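You operate a simulated robot arm through the tools that you are given. There is no shell and no other tool.

You run a simulated robot arm. Do the job below in one go: nothing can be reset, and whatever is moved stays where it is left.

TASK
Shut the extruder down: speed to zero, stop, blower off, main switch off.
Fine: press stop once the rpm display reads 0. Leave the other controls as they are.

Only the result counts: the job must be done as asked and must still hold three seconds after the hand-in. Knocking over, shifting, dropping, spilling or breaking anything else fails it.

THE ROBOT
A 7-joint arm with a two-finger parallel gripper, fixed in place. Base frame: the origin is at the foot of the arm, x ahead of it, y to its left, z up. Units: m, rad, N and s.
Its first joint turns from -2.897 to 2.897 rad. Payload 4.4 kg.
The TCP is the grasp point between the finger pads, 0.023 m short of the fingertips. In the tool frame z runs along the fingers and y along their closing line. Largest opening 0.094 m; finger width 0.038, thickness 0.01; the body of the gripper, 0.054 by 0.096 m, starts 0.039 m behind the TCP.
Orientation is that of the tool frame in the base frame, as a unit quaternion [x, y, z, w]. With the fingers straight down and closing along the base's y, the tool's x points along the base's -x, its y along +y and its z along -z.

THE INTERFACE
- The arm moves only by the tool arm_command. Its argument "plan" is a list of rows, each an object (a shift or turn left out is 0, a gripper value left out holds the last) with "dr": the turn, a rotation vector about the tool's x, y, z in rad, a list of three; "delta_pos": the shift along the tool's x, y, z in m, a list of three; "claw": the finger opening in m, from 0 to 0.094. In form: [{"dr": [ax, ay, az], "delta_pos": [dx, dy, dz], "claw": claw}, ...]. A call has 1 to 20 rows; each row shifts and turns the commanded pose from where the row before left it, along the tool's axes as they then stand. A row lasts 0.2 s, in which the tool goes at most 0.05 m and 0.15 rad; a call with a longer step from one row to the next is refused whole, and so is a gripper value outside its range. Where a pose cannot be reached the arm comes as near as it can. A force on the tool above 40 N (or 10 N above the force at the start of the call, whichever is more), or a blocked arm, ends the call early, and 0.2 s more pass. The fingers move at their own pace (about 0.072 m/s each) and stop on an object; they squeeze with about 28 N. The grip force told is the motor's: it shows also when the fingers shut on nothing. Time passes only in rows, and 0.2 s behind the last, so rows that do not move let the fingers close. The reply holds the time, the measured pose of the TCP, the force on the tool along the base axes, the opening and the grip force, in the units named above and with some noise, with the torque about the TCP (base axes, N m) and any sound that the robot's microphone picked up.
- Cameras (640 x 400 px; columns grow to the right, rows downward): "scene" is fixed at [0.05, -0.6503, 1.6196]; the picture's right is [0.73, -0.68, 0.00], its down [-0.27, -0.30, -0.91] and it looks along [0.62, 0.67, -0.40] (base axes); focal length 338 px, centre (320, 200). "wrist" rides on the gripper at [0.086, 0.016, -0.074] in the tool frame; the picture's right is [-0.18, 0.98, 0.00], its down [-0.58, -0.11, -0.81] and it looks along [-0.79, -0.15, 0.59] (tool axes); focal length 243 px, centre (320, 200). There is no depth. A picture from a camera that has moved, and an enlarged one, comes with that camera's place and axes in the base frame and with its lens.
- grab_frame(camera): a new picture of that camera. It takes no simulated time.
- inspect(camera, box): a new picture of the part [left, top, right, bottom] of that camera's present view, enlarged. It takes no simulated time.
- finish_job(): hands the job in; it is judged then, once.

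Places have to be worked out from the pictures, the camera data and where the tool is seen. Open the gripper and draw the arm clear of the work before you hand the job in, unless the task says otherwise.

The tools are called after ">>>" as name(argument=value, ...) on one line, values as JSON. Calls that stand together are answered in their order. arm_command: Moves the arm, as the interface text tells. Its arguments: {"type":"object","properties":{"plan":{"type":"array","items":{"type":"object","properties":{"dr":{"type":"array","items":{"type":"number"}},"delta_pos":{"type":"array","items":{"type":"number"}},"claw":{"type":"number"}}}}},"required":["plan"]} The other tools are called the same way: grab_frame (camera) takes a picture; inspect (camera, box) takes an enlarged picture of a part of a camera's view; finish_job () hands the job in.

At the start:

```text
clock: 0.0
tcp_pos: [0.6832, 0.3766, 1.1994]
tcp_rot: [0.0, 1.0, 0.0, 0.0]
force: [0.4, -0.6, 0.4]
wrist_torque: [0.0, -0.02, -0.03]
opening: 0.0942
gripper_force: 0.1
```

scene: 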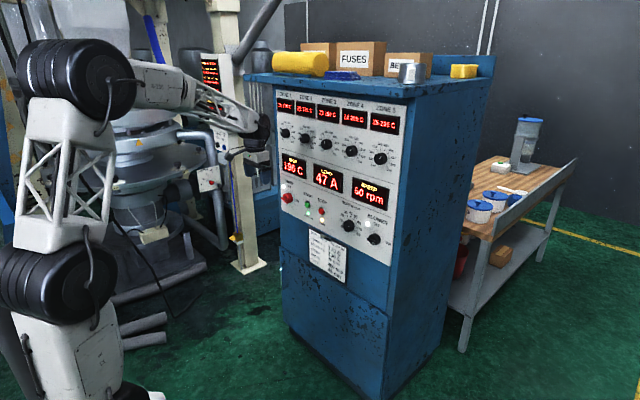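
wrist: 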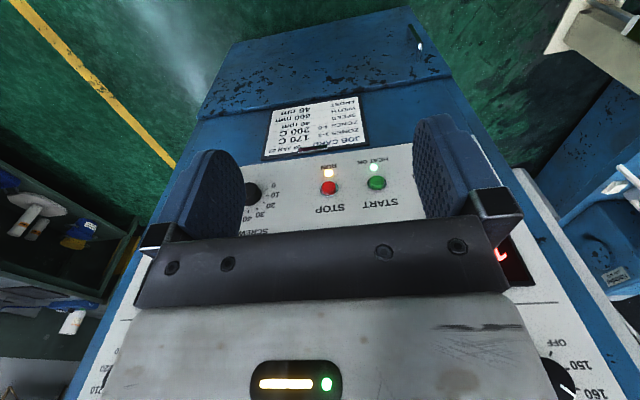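

I'll start by looking closely at the control panel in both cameras to read its labels.

>>> inspect(camera="scene", box=[270, 80, 410, 180])

>>> inspect(camera="scene", box=[270, 150, 410, 290])

>>> inspect(camera="wrist", box=[220, 80, 440, 240])

```text
4.00 times, centred on (340, 130) of scene
camera zoom: at [0.05, -0.6503, 1.6196], right [0.73, -0.68, 0.0], down [-0.27, -0.3, -0.91], along [0.62, 0.67, -0.4], focal length 1352 px, centre (240, 480)
```

zoom: 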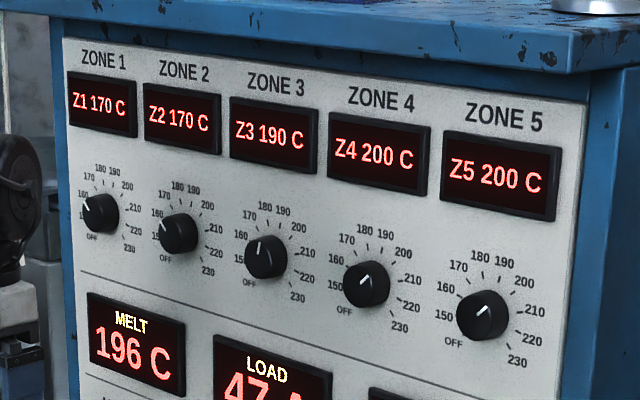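

```text
2.86 times, centred on (340, 220) of scene
camera zoom: at [0.05, -0.6503, 1.6196], right [0.73, -0.68, 0.0], down [-0.27, -0.3, -0.91], along [0.62, 0.67, -0.4], focal length 966 px, centre (263, 143)
```

zoom: 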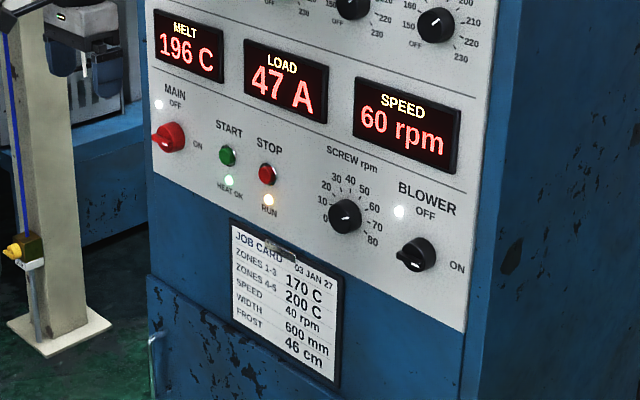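

```text
2.50 times, centred on (330, 160) of wrist
camera zoom: at [0.5974, 0.3924, 1.2722], right [0.18, 0.98, 0.0], down [0.58, -0.11, 0.81], along [0.79, -0.15, -0.59], focal length 606 px, centre (295, 300)
```

zoom: 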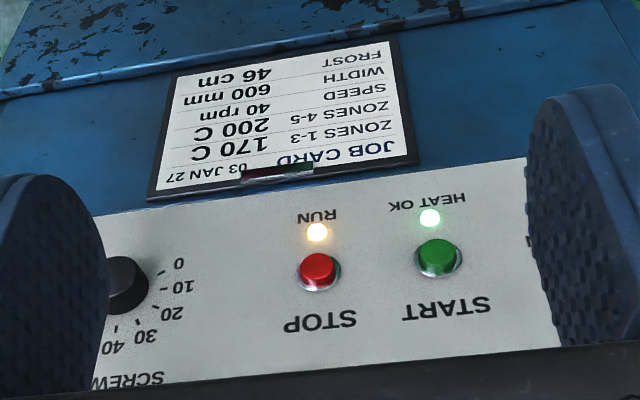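

The panel is vertical, near x≈0.98, with its control row at z≈0.96: MAIN y≈0.58, START 0.43, STOP 0.34, SCREW 0.17 and BLOWER 0.04. I'll pitch the tool forward in place so the fingers face the panel.

>>> arm_command(plan=[{"dr": [0, -0.12, 0], "claw": 0.094}, {"dr": [0, -0.12, 0]}, {"dr": [0, -0.12, 0]}, {"dr": [0, -0.12, 0]}, {"dr": [0, -0.12, 0]}, {"dr": [0, -0.12, 0]}, {"dr": [0, -0.12, 0]}, {"dr": [0, -0.12, 0]}, {"dr": [0, -0.12, 0]}, {"dr": [0, -0.12, 0]}, {"dr": [0, -0.12, 0]}, {"dr": [0, -0.12, 0]}, {"dr": [0, -0.1308, 0]}])

```text
clock: 2.8
tcp_pos: [0.6845, 0.3758, 1.1995]
tcp_rot: [-0.001, 0.706, 0.001, 0.708]
force: [0.0, -0.6, -0.3]
wrist_torque: [-0.04, 0.01, -0.01]
opening: 0.0942
gripper_force: 0.0
```

The tool now points straight at the panel at its original position. I'll look from both cameras.

>>> grab_frame(camera="scene")

>>> grab_frame(camera="wrist")

```text
taken
```

scene: 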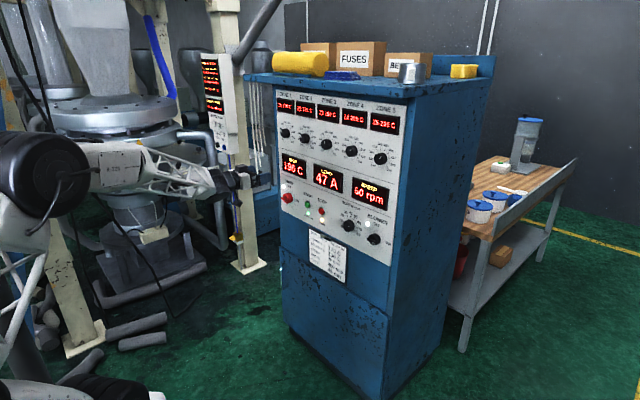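

```text
taken
camera wrist: at [0.6098, 0.3923, 1.1109], right [0.0, 0.98, 0.18], down [-0.81, -0.11, 0.58], along [0.59, -0.15, 0.79], focal length 243 px, centre (320, 200)
```

wrist: 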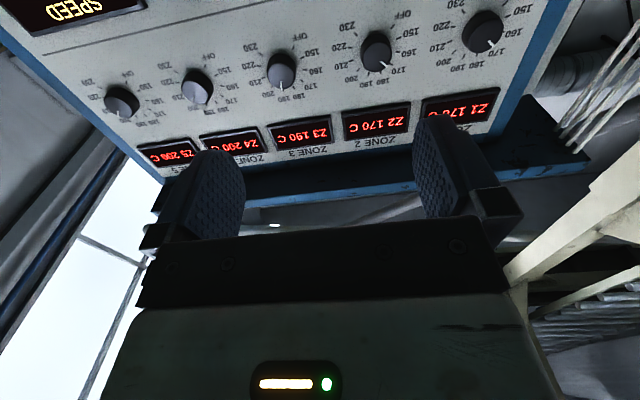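

The wrist camera now looks up from below the gripper. I'll lower the arm in front of the SCREW knob, keeping about 0.25 m clear of the panel, to see the lower row.

>>> arm_command(plan=[{"delta_pos": [0.033, -0.023, 0]}, {"delta_pos": [0.033, -0.023, 0]}, {"delta_pos": [0.033, -0.023, 0]}, {"delta_pos": [0.033, -0.023, 0]}, {"delta_pos": [0.033, -0.023, 0]}, {"delta_pos": [0.033, -0.023, 0]}, {"delta_pos": [0.033, -0.023, 0]}, {"delta_pos": [0.033, -0.023, 0]}, {"delta_pos": [0.033, -0.023, 0]}])

>>> grab_frame(camera="wrist")

>>> grab_frame(camera="scene")

```text
clock: 4.8
tcp_pos: [0.6853, 0.1688, 0.9028]
tcp_rot: [0.0, 0.707, 0.0, 0.708]
force: [0.0, -0.5, -0.3]
wrist_torque: [-0.01, 0.0, 0.0]
opening: 0.0941
gripper_force: 0.1
```

```text
taken
camera wrist: at [0.6109, 0.1854, 0.8151], right [0.0, 0.98, 0.18], down [-0.81, -0.11, 0.58], along [0.59, -0.15, 0.79], focal length 243 px, centre (320, 200)
```

wrist: 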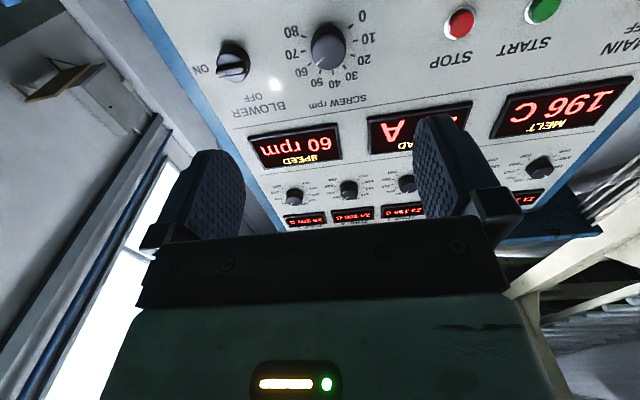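

```text
taken
```

scene: 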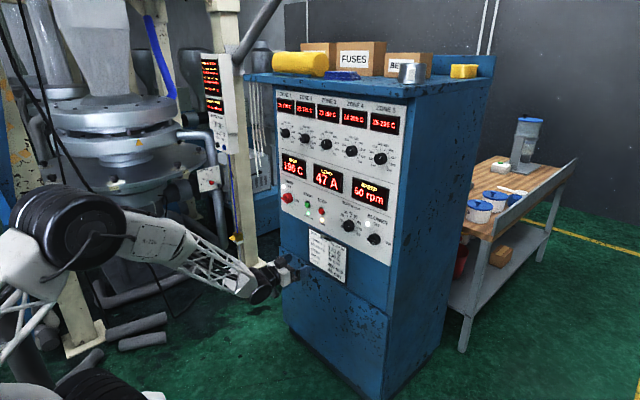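

Good view from below. I'll enlarge the knobs in the wrist picture and in the scene.

>>> inspect(camera="wrist", box=[180, 0, 400, 137])

>>> inspect(camera="wrist", box=[400, 0, 640, 150])

>>> inspect(camera="scene", box=[330, 200, 394, 250])

>>> inspect(camera="scene", box=[275, 175, 339, 225])

```text
2.91 times, centred on (290, 68) of wrist
camera zoom: at [0.6109, 0.1854, 0.8151], right [0.0, 0.98, 0.18], down [-0.81, -0.11, 0.58], along [0.59, -0.15, 0.79], focal length 706 px, centre (407, 582)
```

zoom: 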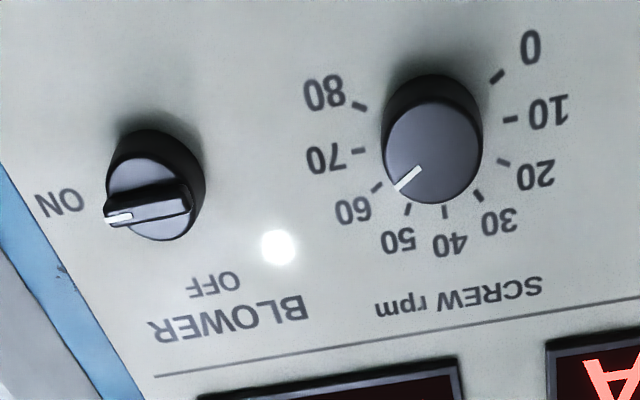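

```text
2.67 times, centred on (520, 75) of wrist
camera zoom: at [0.6109, 0.1854, 0.8151], right [0.0, 0.98, 0.18], down [-0.81, -0.11, 0.58], along [0.59, -0.15, 0.79], focal length 647 px, centre (-213, 533)
```

zoom: 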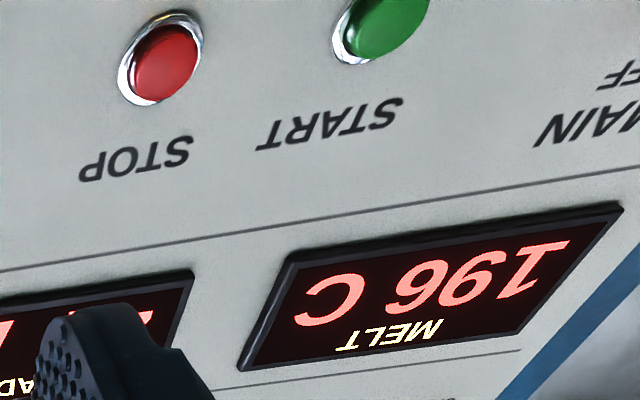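

```text
8.00 times, centred on (362, 225) of scene
camera zoom: at [0.05, -0.6503, 1.6196], right [0.73, -0.68, 0.0], down [-0.27, -0.3, -0.91], along [0.62, 0.67, -0.4], focal length 2705 px, centre (-16, 0)
```

zoom: 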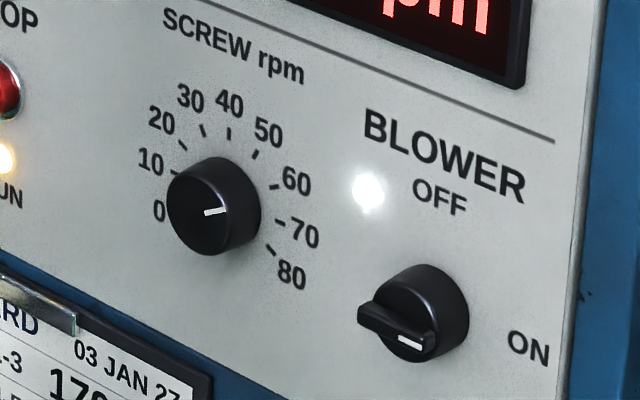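

```text
8.00 times, centred on (307, 200) of scene
camera zoom: at [0.05, -0.6503, 1.6196], right [0.73, -0.68, 0.0], down [-0.27, -0.3, -0.91], along [0.62, 0.67, -0.4], focal length 2705 px, centre (424, 200)
```

zoom: 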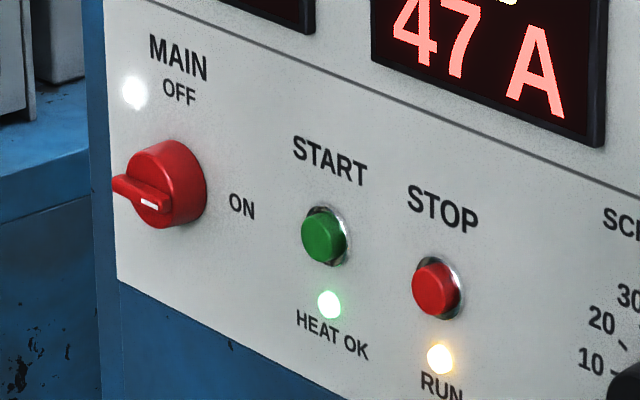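

The selectors' bars point right to ON and OFF is up, so each needs a 90° turn counter-clockwise. SCREW has to go from 60 to 0, roughly 180° counter-clockwise, and its knob face triangulates to about (0.965, 0.170, 0.962). I'll roll the tool +90° first, to leave travel for the turn.

>>> arm_command(plan=[{"dr": [0, 0, 0.13]}, {"dr": [0, 0, 0.13]}, {"dr": [0, 0, 0.13]}, {"dr": [0, 0, 0.13]}, {"dr": [0, 0, 0.13]}, {"dr": [0, 0, 0.13]}, {"dr": [0, 0, 0.13]}, {"dr": [0, 0, 0.13]}, {"dr": [0, 0, 0.13]}, {"dr": [0, 0, 0.13]}, {"dr": [0, 0, 0.13]}, {"dr": [0, 0, 0.1408]}, {"delta_pos": [0, 0.03, 0.02]}, {"delta_pos": [0.0015, 0.0288, 0.03]}, {"delta_pos": [0, 0, 0.04]}, {"delta_pos": [0, 0, 0.04]}])

>>> grab_frame(camera="wrist")

>>> grab_frame(camera="scene")

```text
clock: 8.2
tcp_pos: [0.6807, 0.2652, 1.3637]
tcp_rot: [0.509, 0.523, 0.46, 0.506]
force: [-0.5, 1.3, 0.0]
wrist_torque: [0.01, 0.04, 0.02]
opening: 0.0938
gripper_force: 0.0
out of reach, approached as far as the arm can: row 2, 3, 4, 5, 6, 7, 8, 9, 10, 11, 12
```

```text
taken
camera wrist: at [0.6095, 0.3561, 1.3779], right [0.06, -0.13, 0.99], down [-0.83, -0.56, -0.02], along [0.56, -0.82, -0.14], focal length 243 px, centre (320, 200)
```

wrist: 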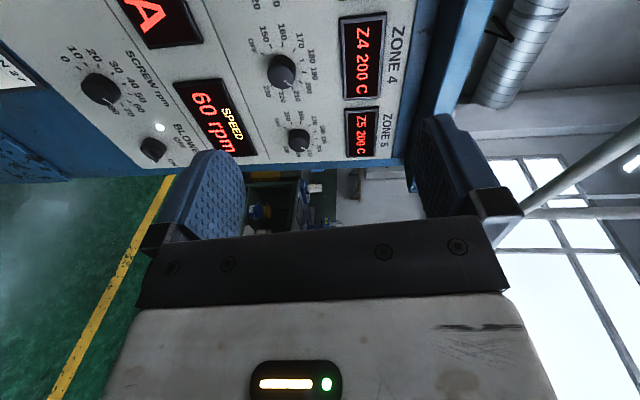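

```text
taken
```

scene: 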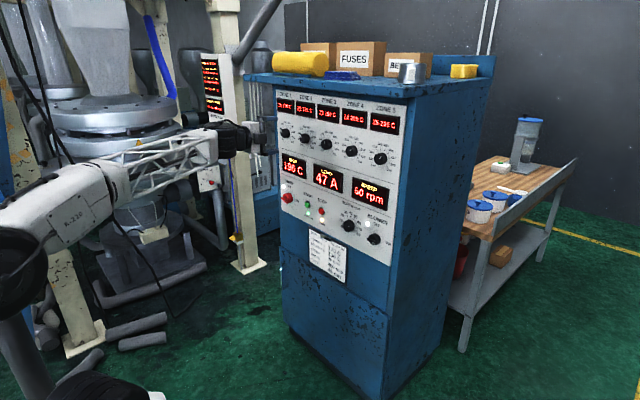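

The +90° roll wasn't reachable and the arm swung up to z≈1.36, still clear of the panel. I'll send a single still row to see whether it settles and where its commanded pose is.

>>> arm_command(plan=[{"delta_pos": [0, 0, 0]}])

```text
clock: 8.6
tcp_pos: [0.6802, 0.267, 1.3633]
tcp_rot: [0.508, 0.523, 0.461, 0.506]
force: [0.6, -0.4, 0.0]
wrist_torque: [-0.01, -0.01, -0.03]
opening: 0.0942
gripper_force: 0.1
```

The arm has settled there, so the wrist was near its joint limit in the + roll direction. There should be plenty of room the other way, so I'll unroll here, well clear of the panel, and check that it's clean.

>>> arm_command(plan=[{"dr": [0, 0, -0.13]}, {"dr": [0, 0, -0.13]}, {"dr": [0, 0, -0.13]}, {"dr": [0, 0, -0.13]}, {"dr": [0, 0, -0.13]}, {"dr": [0, 0, -0.13]}])

```text
clock: 10.0
tcp_pos: [0.682, 0.2677, 1.3614]
tcp_rot: [0.272, 0.678, 0.232, 0.642]
force: [0.1, 0.7, -0.7]
wrist_torque: [0.0, 0.0, -0.02]
opening: 0.094
gripper_force: 0.1
```

The unrolling holds position properly. I'll continue to roll 0.

>>> arm_command(plan=[{"dr": [0, 0, -0.13]}, {"dr": [0, 0, -0.13]}, {"dr": [0, 0, -0.13]}, {"dr": [0, 0, -0.13]}, {"dr": [0, 0, -0.13]}, {"dr": [0, 0, -0.1408]}])

```text
clock: 11.4
tcp_pos: [0.6822, 0.2677, 1.3625]
tcp_rot: [-0.011, 0.731, -0.033, 0.682]
force: [0.6, 0.1, -1.1]
wrist_torque: [-0.04, 0.02, -0.02]
opening: 0.094
gripper_force: 0.1
```

I'm at roll ≈0 with a slight tilt. I'll correct the tilt, then move down in stages toward a pre-approach point in front of the SCREW knob.

>>> arm_command(plan=[{"dr": [-0.031, -0.069, 0]}, {"delta_pos": [0.04, -0.0098, 0.003]}, {"delta_pos": [0.04, -0.0098, 0.003]}, {"delta_pos": [0.04, -0.0098, 0.003]}, {"delta_pos": [0.04, -0.0098, 0.003]}])

```text
clock: 12.6
tcp_pos: [0.6929, 0.2214, 1.2039]
tcp_rot: [-0.022, 0.707, -0.02, 0.707]
force: [0.7, -0.4, 1.0]
wrist_torque: [-0.05, -0.02, -0.01]
opening: 0.0941
gripper_force: 0.0
```

That's tracking well. I'll continue down to the knob's height at x≈0.80.

>>> arm_command(plan=[{"delta_pos": [0.0408, -0.0061, 0.0178]}, {"delta_pos": [0.0408, -0.0061, 0.0178]}, {"delta_pos": [0.0408, -0.0061, 0.0178]}, {"delta_pos": [0.0408, -0.0061, 0.0178]}, {"delta_pos": [0.0408, -0.0061, 0.0178]}, {"delta_pos": [0.0408, -0.0061, 0.0178]}])

>>> grab_frame(camera="wrist")

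>>> grab_frame(camera="scene")

```text
clock: 14.0
tcp_pos: [0.8021, 0.1687, 0.9613]
tcp_rot: [-0.021, 0.706, -0.021, 0.707]
force: [-0.5, -0.4, 1.5]
wrist_torque: [0.01, 0.03, 0.0]
opening: 0.0942
gripper_force: 0.0
```

```text
taken
camera wrist: at [0.7269, 0.1792, 0.8719], right [0.0, 0.99, 0.12], down [-0.81, -0.07, 0.59], along [0.59, -0.1, 0.8], focal length 243 px, centre (320, 200)
```

wrist: 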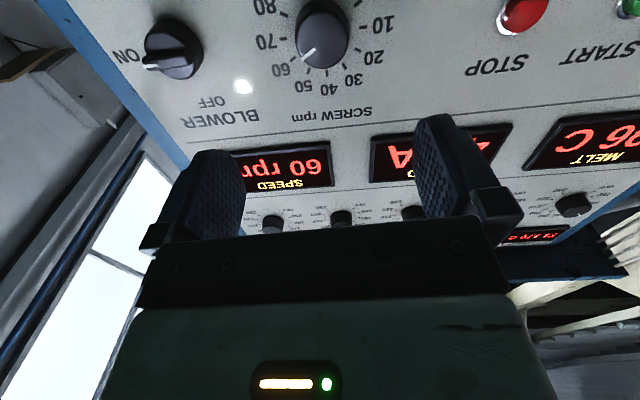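

```text
taken
```

scene: 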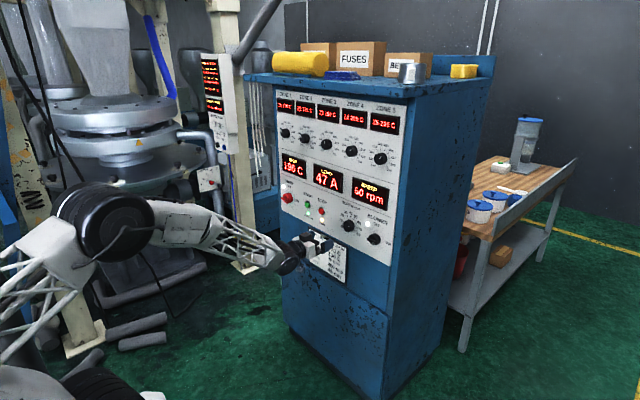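

I'm in front of the knob. Before gripping, I'll test a negative roll here in free air to confirm the wrist has room.

>>> arm_command(plan=[{"dr": [0, 0, -0.14]}, {"dr": [0, 0, -0.14]}, {"dr": [0, 0, -0.14]}, {"dr": [0, 0, -0.14]}, {"dr": [0, 0, -0.14]}, {"dr": [0, 0, -0.14]}, {"dr": [0, 0, -0.14]}, {"dr": [0, 0, -0.14]}, {"dr": [0, 0, -0.14]}, {"dr": [0, 0, -0.14]}, {"dr": [0, 0, -0.11]}])

```text
clock: 16.4
tcp_pos: [0.7999, 0.1676, 0.9617]
tcp_rot: [0.5, -0.499, 0.5, -0.5]
force: [0.9, -0.5, 0.6]
wrist_torque: [0.02, -0.02, 0.0]
opening: 0.0938
gripper_force: 0.1
```

Roll −90° is clean. I'll continue to −180° and a bit beyond in free air.

>>> arm_command(plan=[{"dr": [0, 0, -0.14]}, {"dr": [0, 0, -0.14]}, {"dr": [0, 0, -0.14]}, {"dr": [0, 0, -0.14]}, {"dr": [0, 0, -0.14]}, {"dr": [0, 0, -0.14]}, {"dr": [0, 0, -0.14]}, {"dr": [0, 0, -0.14]}, {"dr": [0, 0, -0.14]}, {"dr": [0, 0, -0.14]}, {"dr": [0, 0, -0.14]}, {"dr": [0, 0, -0.14]}, {"dr": [0, 0, -0.14]}])

>>> grab_frame(camera="wrist")

```text
clock: 19.2
tcp_pos: [0.8005, 0.1672, 0.9625]
tcp_rot: [0.702, 0.089, 0.701, 0.088]
force: [-0.2, -0.1, 1.0]
wrist_torque: [0.0, -0.05, 0.03]
opening: 0.0941
gripper_force: 0.1
```

```text
taken
camera wrist: at [0.7258, 0.1733, 1.0486], right [0.0, -1.0, 0.07], down [-0.81, -0.04, -0.59], along [0.59, -0.05, -0.8], focal length 243 px, centre (320, 200)
```

wrist: 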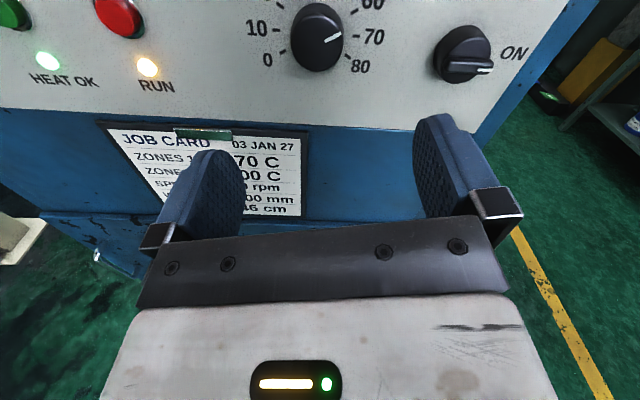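

The full roll range works, and this view is upright. I'll enlarge the knob and selector here to measure the dial angles and positions.

>>> inspect(camera="wrist", box=[230, 0, 400, 106])

>>> inspect(camera="wrist", box=[400, 0, 560, 100])

```text
3.76 times, centred on (315, 53) of wrist
camera zoom: at [0.7258, 0.1733, 1.0486], right [0.0, -1.0, 0.07], down [-0.81, -0.04, -0.59], along [0.59, -0.05, -0.8], focal length 913 px, centre (339, 753)
```

zoom: 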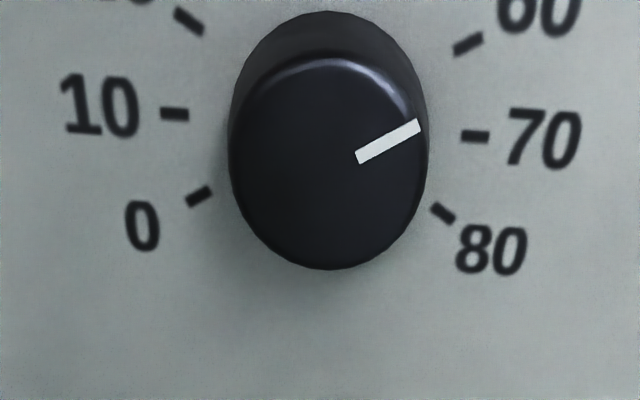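

```text
4.00 times, centred on (480, 50) of wrist
camera zoom: at [0.7258, 0.1733, 1.0486], right [0.0, -1.0, 0.07], down [-0.81, -0.04, -0.59], along [0.59, -0.05, -0.8], focal length 970 px, centre (-320, 800)
```

zoom: 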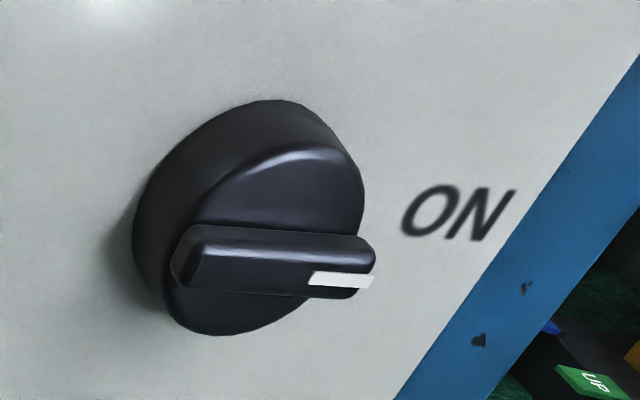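

The dial ticks are 30° apart, with 10 and 70 level with the knob's centre, so 60→0 is exactly 180° counter-clockwise. The refined knob axis is y≈0.170, z≈0.9595, with its face at x≈0.959 and the panel at x≈0.979. I'll roll back near 0 for the grip.

>>> arm_command(plan=[{"dr": [0, 0, 0.14]}, {"dr": [0, 0, 0.14]}, {"dr": [0, 0, 0.14]}, {"dr": [0, 0, 0.14]}, {"dr": [0, 0, 0.14]}, {"dr": [0, 0, 0.14]}, {"dr": [0, 0, 0.14]}, {"dr": [0, 0, 0.14]}, {"dr": [0, 0, 0.14]}, {"dr": [0, 0, 0.14]}, {"dr": [0, 0, 0.14]}, {"dr": [0, 0, 0.14]}])

>>> arm_command(plan=[{"dr": [0, 0, 0.14]}, {"dr": [0, 0, 0.14]}, {"dr": [0, 0, 0.14]}, {"dr": [0, 0, 0.14]}, {"dr": [0, 0, 0.14]}, {"dr": [0, 0, 0.14]}, {"dr": [0, 0, 0.14]}, {"dr": [0, 0, 0.14]}, {"dr": [0, 0, 0.14]}, {"dr": [0, 0, 0.14]}, {"dr": [0, 0, 0.14]}])

```text
clock: 21.8
tcp_pos: [0.7992, 0.1682, 0.9626]
tcp_rot: [0.534, -0.464, 0.533, -0.464]
force: [-0.6, -0.4, -0.3]
wrist_torque: [0.02, 0.0, -0.01]
opening: 0.0942
gripper_force: 0.0
```

```text
clock: 24.2
tcp_pos: [0.7996, 0.1678, 0.9626]
tcp_rot: [-0.06, 0.705, -0.059, 0.704]
force: [0.3, 0.8, -0.1]
wrist_torque: [0.0, 0.02, 0.04]
opening: 0.0944
gripper_force: 0.1
```

Roll is about −0.17. I'll centre on the knob axis and advance to x≈0.90, still short of the knob.

>>> arm_command(plan=[{"delta_pos": [0.0026, 0.0025, 0.025]}, {"delta_pos": [0, 0, 0.025]}, {"delta_pos": [0, 0, 0.025]}, {"delta_pos": [0, 0, 0.025]}, {"delta_pos": [0, 0, 0]}])

>>> grab_frame(camera="wrist")

>>> inspect(camera="scene", box=[282, 170, 410, 250])

```text
clock: 25.4
tcp_pos: [0.8995, 0.171, 0.9575]
tcp_rot: [-0.06, 0.704, -0.06, 0.705]
force: [-0.6, -0.4, 0.3]
wrist_torque: [0.03, -0.01, -0.02]
opening: 0.0939
gripper_force: 0.1
```

```text
taken
camera wrist: at [0.826, 0.171, 0.869], right [0.0, 1.0, 0.01], down [-0.81, -0.01, 0.59], along [0.59, -0.01, 0.81], focal length 243 px, centre (320, 200)
```

wrist: 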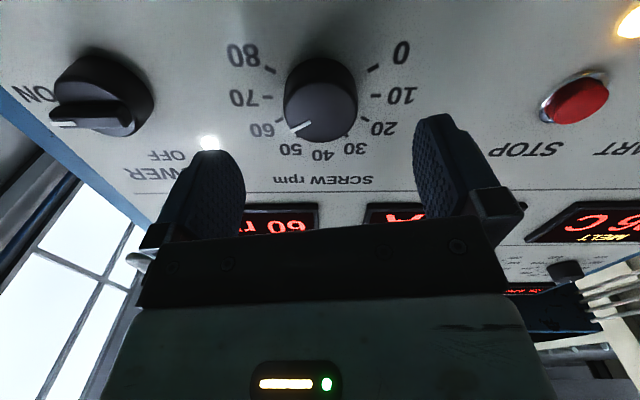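

```text
5.00 times, centred on (346, 210) of scene
camera zoom: at [0.05, -0.6503, 1.6196], right [0.73, -0.68, 0.0], down [-0.27, -0.3, -0.91], along [0.62, 0.67, -0.4], focal length 1691 px, centre (190, 150)
```

zoom: 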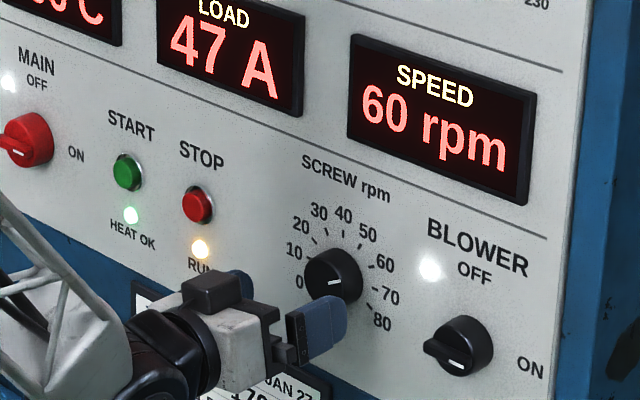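

The knob is centred between the fingers (y≈0.170). I'll advance slowly to x≈0.951 with the fingers open.

>>> arm_command(plan=[{"delta_pos": [-0.001, -0.001, 0.015]}, {"delta_pos": [0, 0, 0.015]}, {"delta_pos": [0, 0, 0.01]}, {"delta_pos": [0, 0, 0.006]}, {"delta_pos": [0, 0, 0.005]}, {"delta_pos": [0, 0, 0]}])

>>> grab_frame(camera="wrist")

>>> inspect(camera="scene", box=[314, 185, 394, 235])

```text
clock: 26.8
tcp_pos: [0.9511, 0.1692, 0.9605]
tcp_rot: [-0.061, 0.705, -0.06, 0.704]
force: [-0.8, 0.2, 0.8]
wrist_torque: [0.03, 0.0, -0.02]
opening: 0.094
gripper_force: 0.0
```

```text
taken
camera wrist: at [0.8772, 0.1702, 0.8705], right [0.0, 1.0, 0.01], down [-0.81, -0.01, 0.59], along [0.59, -0.01, 0.81], focal length 243 px, centre (320, 200)
```

wrist: 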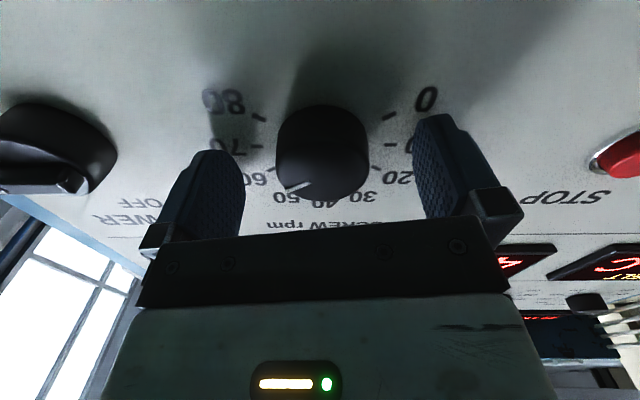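

```text
8.00 times, centred on (354, 210) of scene
camera zoom: at [0.05, -0.6503, 1.6196], right [0.73, -0.68, 0.0], down [-0.27, -0.3, -0.91], along [0.62, 0.67, -0.4], focal length 2705 px, centre (48, 120)
```

zoom: 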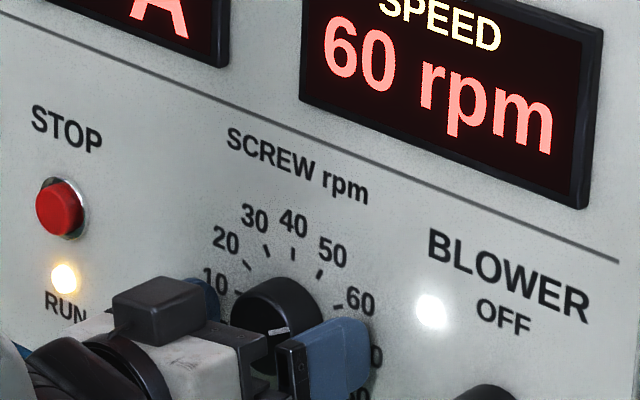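

There's no contact yet and the fingers straddle the knob. I'll close onto it and check the grip and any side force.

>>> arm_command(plan=[{"claw": 0.02}, {"claw": 0.02}, {"claw": 0.02}, {"claw": 0.02}])

>>> inspect(camera="scene", box=[314, 185, 394, 235])

```text
clock: 27.8
tcp_pos: [0.952, 0.1693, 0.9597]
tcp_rot: [-0.061, 0.705, -0.059, 0.705]
force: [6.5, 23.1, -2.7]
wrist_torque: [-0.01, 0.11, 0.61]
opening: 0.046
gripper_force: 45.1
```

```text
8.00 times, centred on (354, 210) of scene
camera zoom: at [0.05, -0.6503, 1.6196], right [0.73, -0.68, 0.0], down [-0.27, -0.3, -0.91], along [0.62, 0.67, -0.4], focal length 2705 px, centre (48, 120)
```

zoom: 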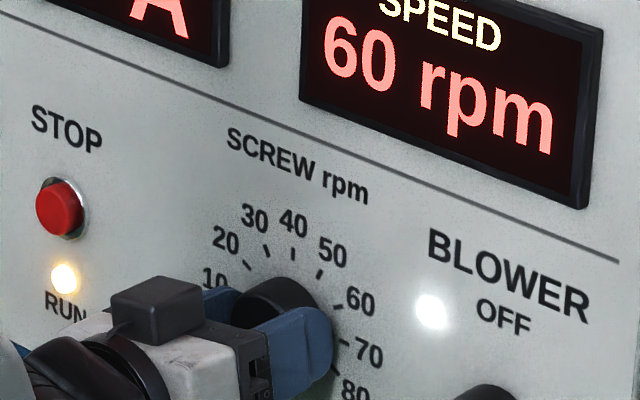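

I've gripped the knob, 46 mm across, but a +23 N side force says the tool sits slightly too far −y. I'll nudge it +y to relieve that.

>>> arm_command(plan=[{"delta_pos": [0, 0.001, 0]}, {"delta_pos": [0, 0, 0]}])

```text
clock: 28.4
tcp_pos: [0.9518, 0.1698, 0.9598]
tcp_rot: [-0.06, 0.705, -0.061, 0.705]
force: [4.7, 14.3, -0.4]
wrist_torque: [0.01, 0.09, 0.25]
opening: 0.0458
gripper_force: 44.8
```

>>> arm_command(plan=[{"delta_pos": [0, 0.0015, 0]}, {"delta_pos": [0, 0, 0]}])

```text
clock: 29.0
tcp_pos: [0.9515, 0.1708, 0.9594]
tcp_rot: [-0.06, 0.704, -0.06, 0.705]
force: [1.8, -10.6, 5.8]
wrist_torque: [-0.02, 0.12, -0.45]
opening: 0.0457
gripper_force: 44.6
```

The side force has flipped sign, so the knob axis is at y≈0.1705. I'll back off half a millimetre and begin turning counter-clockwise gently to see the response.

>>> arm_command(plan=[{"delta_pos": [0, -0.0006, 0]}, {"dr": [0, 0, -0.08]}, {"dr": [0, 0, -0.08]}, {"dr": [0, 0, -0.08]}, {"delta_pos": [0, 0, 0]}])

>>> inspect(camera="scene", box=[314, 185, 394, 235])

```text
clock: 30.2
tcp_pos: [0.9515, 0.1696, 0.9596]
tcp_rot: [-0.145, 0.693, -0.144, 0.692]
force: [-3.3, -33.7, 4.1]
wrist_torque: [-0.01, 0.02, -0.88]
opening: 0.0455
gripper_force: 45.1
```

```text
8.00 times, centred on (354, 210) of scene
camera zoom: at [0.05, -0.6503, 1.6196], right [0.73, -0.68, 0.0], down [-0.27, -0.3, -0.91], along [0.62, 0.67, -0.4], focal length 2705 px, centre (48, 120)
```

zoom: 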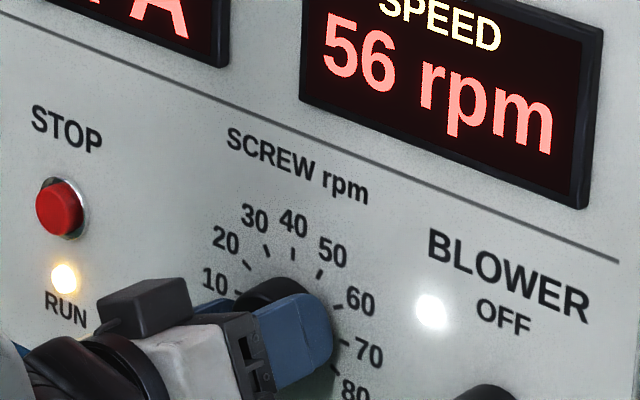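

It works: the display dropped to 56 rpm, matching the turn. The side force rose to −34 N in y, so I'll shift about 1.8 mm toward −y before continuing.

>>> arm_command(plan=[{"delta_pos": [0.0007, -0.0017, 0]}, {"delta_pos": [0, 0, 0]}])

>>> grab_frame(camera="wrist")

```text
clock: 30.8
tcp_pos: [0.9512, 0.1709, 0.9587]
tcp_rot: [-0.145, 0.692, -0.143, 0.692]
force: [23.7, -4.4, -5.2]
wrist_torque: [-0.01, 0.26, -0.04]
opening: 0.0459
gripper_force: 45.1
```

```text
taken
camera wrist: at [0.877, 0.1502, 0.8728], right [0.0, 0.97, -0.22], down [-0.81, 0.13, 0.58], along [0.59, 0.18, 0.79], focal length 243 px, centre (320, 200)
```

wrist: 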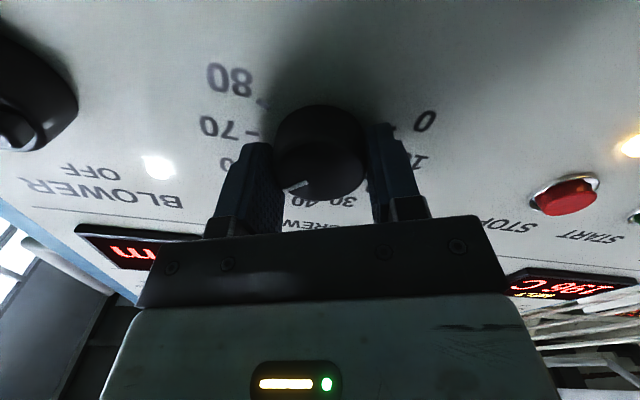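

The side force is relieved, though there's now some +x pull on the tool. I'll ease in 1 mm and keep turning counter-clockwise.

>>> arm_command(plan=[{"delta_pos": [0, 0, 0.001]}, {"dr": [0, 0, -0.1]}, {"dr": [0, 0, -0.1]}, {"dr": [0, 0, -0.1]}, {"delta_pos": [0, 0, 0]}])

>>> inspect(camera="scene", box=[314, 185, 394, 235])

```text
clock: 32.0
tcp_pos: [0.9521, 0.1691, 0.9604]
tcp_rot: [-0.247, 0.662, -0.245, 0.663]
force: [-18.6, 7.3, 1.9]
wrist_torque: [0.01, -0.16, 0.18]
opening: 0.0458
gripper_force: 44.7
```

```text
8.00 times, centred on (354, 210) of scene
camera zoom: at [0.05, -0.6503, 1.6196], right [0.73, -0.68, 0.0], down [-0.27, -0.3, -0.91], along [0.62, 0.67, -0.4], focal length 2705 px, centre (48, 120)
```

zoom: 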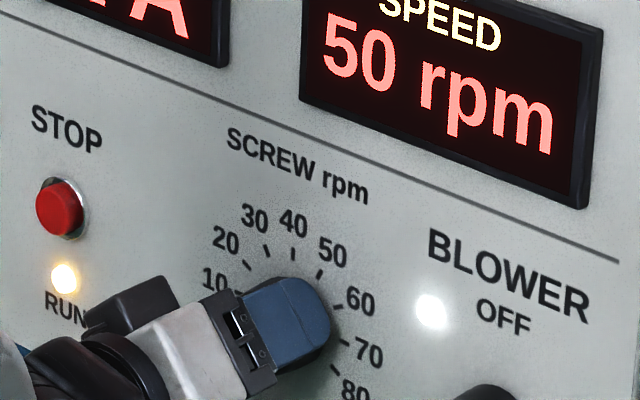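

The display reads 50 rpm. I'll ease back half a millimetre and continue turning.

>>> arm_command(plan=[{"delta_pos": [0, 0, -0.0006]}, {"dr": [0, 0, -0.1]}, {"dr": [0, 0, -0.1]}, {"dr": [0, 0, -0.1]}, {"dr": [0, 0, -0.1]}, {"delta_pos": [0, 0, 0]}])

```text
clock: 33.4
tcp_pos: [0.95, 0.1707, 0.9602]
tcp_rot: [-0.374, 0.601, -0.372, 0.601]
force: [-17.3, 21.4, 1.2]
wrist_torque: [-0.04, -0.01, 0.49]
opening: 0.0457
gripper_force: 44.6
```

The turn is tracking with moderate forces. I'll relieve them with small shifts and continue.

>>> arm_command(plan=[{"delta_pos": [-0.0011, 0.0005, -0.0008]}, {"dr": [0, 0, -0.1]}, {"dr": [0, 0, -0.1]}, {"dr": [0, 0, -0.1]}, {"dr": [0, 0, -0.1]}, {"delta_pos": [0, 0, 0]}])

>>> inspect(camera="scene", box=[314, 185, 394, 235])

```text
clock: 34.8
tcp_pos: [0.9511, 0.17, 0.9602]
tcp_rot: [-0.485, 0.514, -0.485, 0.515]
force: [26.3, -17.7, 1.6]
wrist_torque: [0.01, -0.05, -0.51]
opening: 0.0457
gripper_force: 45.4
```

```text
8.00 times, centred on (354, 210) of scene
camera zoom: at [0.05, -0.6503, 1.6196], right [0.73, -0.68, 0.0], down [-0.27, -0.3, -0.91], along [0.62, 0.67, -0.4], focal length 2705 px, centre (48, 120)
```

zoom: 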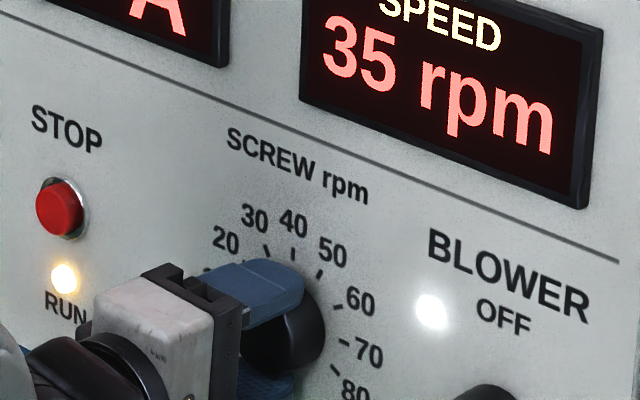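

The display reads 35 rpm, on schedule. I'll relieve the forces and continue.

>>> arm_command(plan=[{"delta_pos": [0.0008, 0, 0.001]}, {"dr": [0, 0, -0.1]}, {"dr": [0, 0, -0.1]}, {"dr": [0, 0, -0.1]}, {"dr": [0, 0, -0.1]}, {"delta_pos": [0, 0, 0]}])

```text
clock: 36.2
tcp_pos: [0.9517, 0.1694, 0.9601]
tcp_rot: [0.578, -0.407, 0.578, -0.408]
force: [-2.3, -11.8, 6.4]
wrist_torque: [0.03, 0.21, 0.14]
opening: 0.0456
gripper_force: 45.4
```

Forces are low now, so I'll continue the turn.

>>> arm_command(plan=[{"dr": [0, 0, -0.1]}, {"dr": [0, 0, -0.1]}, {"dr": [0, 0, -0.1]}, {"dr": [0, 0, -0.1]}, {"delta_pos": [0, 0, 0]}])

>>> inspect(camera="scene", box=[314, 185, 394, 235])

```text
clock: 37.5
tcp_pos: [0.9507, 0.1705, 0.9608]
tcp_rot: [0.648, -0.285, 0.647, -0.285]
force: [-18.0, -1.1, 7.0]
wrist_torque: [0.03, -0.3, -0.03]
opening: 0.046
gripper_force: 45.4
stopped in row 5: the force on the tool passed its limit at 40 N (the readings are from after the stop); the commanded pose is now the measured one
```

```text
8.00 times, centred on (354, 210) of scene
camera zoom: at [0.05, -0.6503, 1.6196], right [0.73, -0.68, 0.0], down [-0.27, -0.3, -0.91], along [0.62, 0.67, -0.4], focal length 2705 px, centre (48, 120)
```

zoom: 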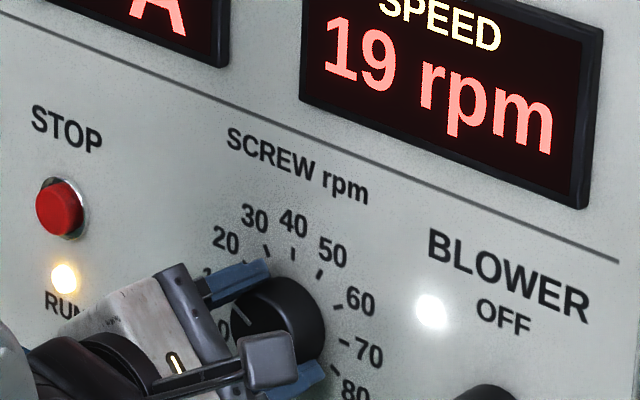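

It's at 19 rpm. The brief force stop reset the commanded pose to the measured one, which relieves the strain. About 1.0 rad remains, so I'll continue in smaller batches.

>>> arm_command(plan=[{"delta_pos": [0, 0, -0.0004]}, {"dr": [0, 0, -0.08]}, {"dr": [0, 0, -0.08]}, {"dr": [0, 0, -0.08]}, {"delta_pos": [0, 0, 0]}])

```text
clock: 38.7
tcp_pos: [0.9515, 0.17, 0.96]
tcp_rot: [0.677, -0.205, 0.677, -0.205]
force: [-8.7, 0.6, 10.7]
wrist_torque: [0.0, 0.04, 0.12]
opening: 0.0454
gripper_force: 44.7
```

>>> arm_command(plan=[{"dr": [0, 0, -0.08]}, {"dr": [0, 0, -0.08]}, {"dr": [0, 0, -0.08]}, {"delta_pos": [0, 0, 0]}])

>>> inspect(camera="scene", box=[314, 185, 394, 235])

```text
clock: 39.7
tcp_pos: [0.951, 0.1705, 0.9594]
tcp_rot: [0.696, -0.123, 0.697, -0.123]
force: [-5.7, 13.2, 13.5]
wrist_torque: [0.0, -0.25, 0.34]
opening: 0.0458
gripper_force: 45.2
```

```text
8.00 times, centred on (354, 210) of scene
camera zoom: at [0.05, -0.6503, 1.6196], right [0.73, -0.68, 0.0], down [-0.27, -0.3, -0.91], along [0.62, 0.67, -0.4], focal length 2705 px, centre (48, 120)
```

zoom: 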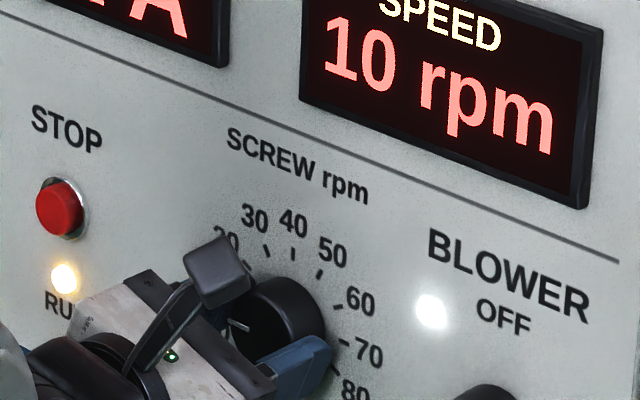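

It's at 10 rpm with about 0.52 rad left. I'll relieve the forces and go on.

>>> arm_command(plan=[{"delta_pos": [0.0004, -0.0009, 0]}, {"dr": [0, 0, -0.08]}, {"dr": [0, 0, -0.08]}, {"dr": [0, 0, -0.08]}, {"dr": [0, 0, -0.06]}, {"delta_pos": [0, 0, 0]}])

>>> inspect(camera="scene", box=[314, 185, 394, 235])

```text
clock: 41.1
tcp_pos: [0.9506, 0.1695, 0.9602]
tcp_rot: [0.707, -0.016, 0.707, -0.018]
force: [8.0, -7.6, 5.4]
wrist_torque: [-0.01, 0.0, -0.16]
opening: 0.0457
gripper_force: 44.4
```

```text
8.00 times, centred on (354, 210) of scene
camera zoom: at [0.05, -0.6503, 1.6196], right [0.73, -0.68, 0.0], down [-0.27, -0.3, -0.91], along [0.62, 0.67, -0.4], focal length 2705 px, centre (48, 120)
```

zoom: 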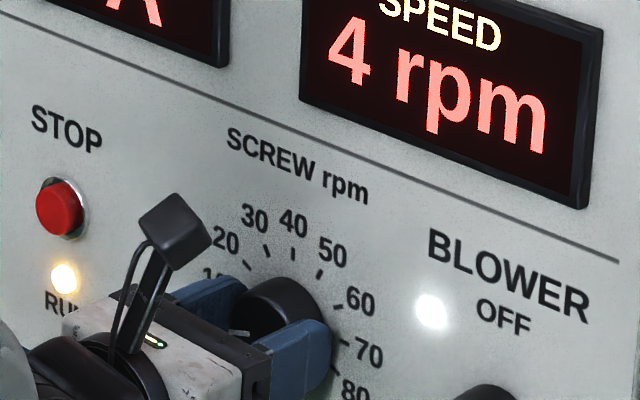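

It's at 4 rpm with about 0.22 rad left.

>>> arm_command(plan=[{"dr": [0, 0, -0.08]}, {"dr": [0, 0, -0.08]}, {"dr": [0, 0, -0.07]}, {"delta_pos": [0, 0, 0]}])

>>> inspect(camera="scene", box=[314, 185, 394, 235])

```text
clock: 42.2
tcp_pos: [0.9504, 0.1708, 0.9599]
tcp_rot: [0.704, 0.064, 0.704, 0.064]
force: [-15.4, -6.1, 5.5]
wrist_torque: [0.0, -0.19, -0.18]
opening: 0.0458
gripper_force: 44.9
stopped in row 4: the force on the tool passed its limit at 41 N (the readings are from after the stop); the commanded pose is now the measured one
```

```text
8.00 times, centred on (354, 210) of scene
camera zoom: at [0.05, -0.6503, 1.6196], right [0.73, -0.68, 0.0], down [-0.27, -0.3, -0.91], along [0.62, 0.67, -0.4], focal length 2705 px, centre (48, 120)
```

zoom: 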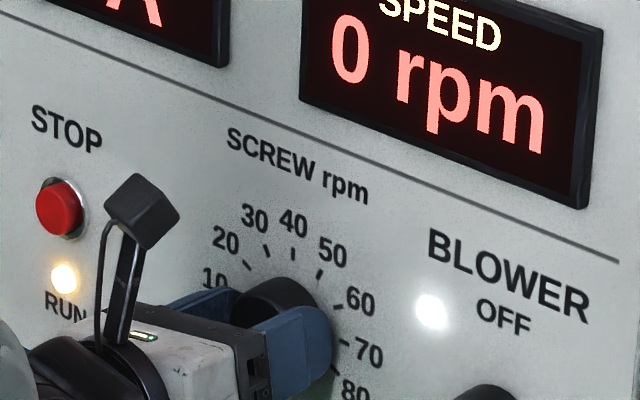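

The display reads 0 rpm and the roll moved 3.15 rad in total. I'll release the knob and back off to check the pointer against the 0 tick.

>>> arm_command(plan=[{"claw": 0.094}, {"claw": 0.094}, {"claw": 0.094}, {"delta_pos": [0, 0, -0.02]}, {"delta_pos": [0, 0, -0.04]}, {"delta_pos": [0, 0, -0.04]}, {"delta_pos": [0, 0, -0.04]}, {"delta_pos": [0, 0, 0]}])

>>> grab_frame(camera="wrist")

>>> inspect(camera="scene", box=[314, 185, 394, 235])

```text
clock: 44.0
tcp_pos: [0.8117, 0.1705, 0.9599]
tcp_rot: [0.704, 0.064, 0.704, 0.065]
force: [0.0, -0.5, 0.3]
wrist_torque: [-0.02, -0.04, 0.0]
opening: 0.0941
gripper_force: 0.0
```

```text
taken
camera wrist: at [0.737, 0.1697, 1.0458], right [0.0, -1.0, 0.0], down [-0.81, 0.0, -0.59], along [0.59, 0.0, -0.81], focal length 243 px, centre (320, 200)
```

wrist: 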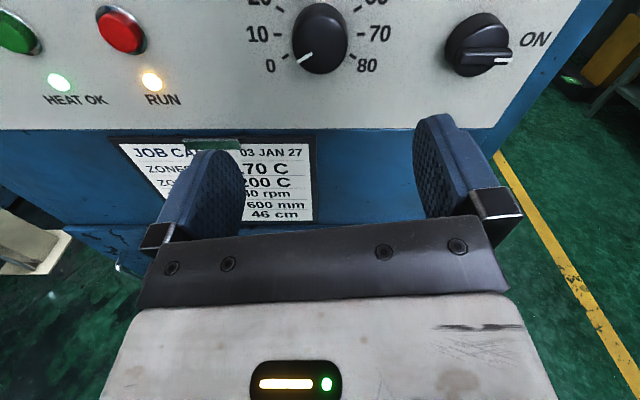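

```text
8.00 times, centred on (354, 210) of scene
camera zoom: at [0.05, -0.6503, 1.6196], right [0.73, -0.68, 0.0], down [-0.27, -0.3, -0.91], along [0.62, 0.67, -0.4], focal length 2705 px, centre (48, 120)
```

zoom: 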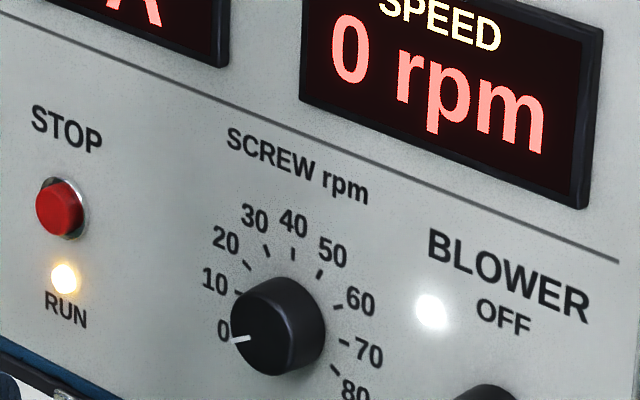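

>>> inspect(camera="wrist", box=[240, 0, 400, 100])

>>> inspect(camera="wrist", box=[0, 0, 200, 125])

>>> inspect(camera="wrist", box=[400, 0, 560, 100])

```text
4.00 times, centred on (320, 50) of wrist
camera zoom: at [0.737, 0.1697, 1.0458], right [0.0, -1.0, 0.0], down [-0.81, 0.0, -0.59], along [0.59, 0.0, -0.81], focal length 970 px, centre (320, 800)
```

zoom: 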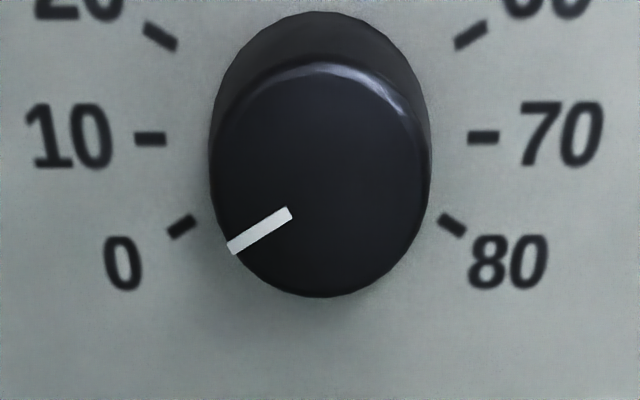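

```text
3.20 times, centred on (100, 62) of wrist
camera zoom: at [0.737, 0.1697, 1.0458], right [0.0, -1.0, 0.0], down [-0.81, 0.0, -0.59], along [0.59, 0.0, -0.81], focal length 776 px, centre (1024, 640)
```

zoom: 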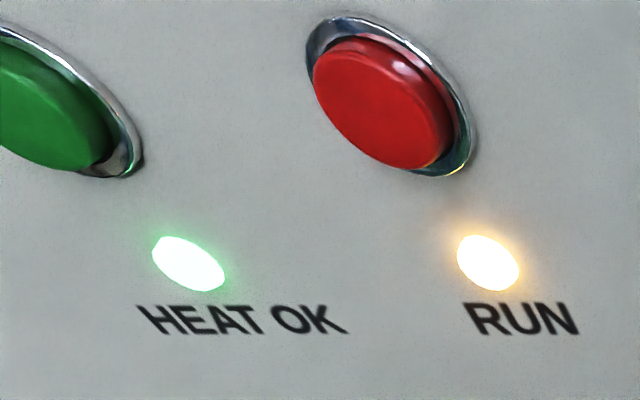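

```text
4.00 times, centred on (480, 50) of wrist
camera zoom: at [0.737, 0.1697, 1.0458], right [0.0, -1.0, 0.0], down [-0.81, 0.0, -0.59], along [0.59, 0.0, -0.81], focal length 970 px, centre (-320, 800)
```

zoom: 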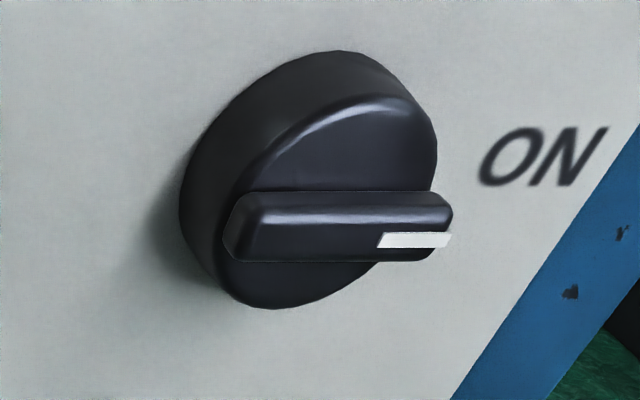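

Pointer sits at the 0 tick and the display holds at 0 rpm. Next is STOP, which triangulates to about (0.972, 0.341, 0.962). I'll square the roll to −π, close the fingers and move in front of it, staying back at x≈0.81.

>>> arm_command(plan=[{"dr": [0, 0, 0.09], "claw": 0.0}, {"dr": [0, 0, 0.09]}, {"delta_pos": [0.0015, -0.0341, 0]}, {"delta_pos": [0, -0.0341, 0]}, {"delta_pos": [0, -0.0341, 0]}, {"delta_pos": [0, -0.0341, 0]}, {"delta_pos": [0, -0.0341, 0]}, {"delta_pos": [0, 0, 0]}])

>>> grab_frame(camera="wrist")

>>> grab_frame(camera="scene")

```text
clock: 45.8
tcp_pos: [0.8129, 0.3399, 0.9612]
tcp_rot: [0.707, 0.0, 0.707, 0.001]
force: [-0.3, -0.1, 0.0]
wrist_torque: [0.04, -0.04, 0.01]
opening: 0.0
gripper_force: 27.8
```

```text
taken
camera wrist: at [0.7378, 0.3237, 1.0458], right [0.0, -0.98, -0.18], down [-0.81, 0.11, -0.58], along [0.59, 0.15, -0.79], focal length 243 px, centre (320, 200)
```

wrist: 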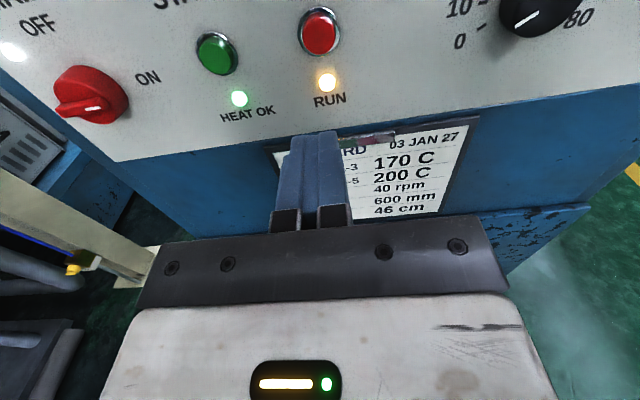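

```text
taken
```

scene: 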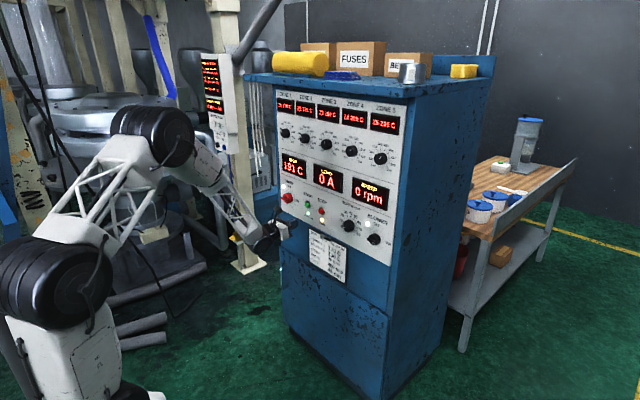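

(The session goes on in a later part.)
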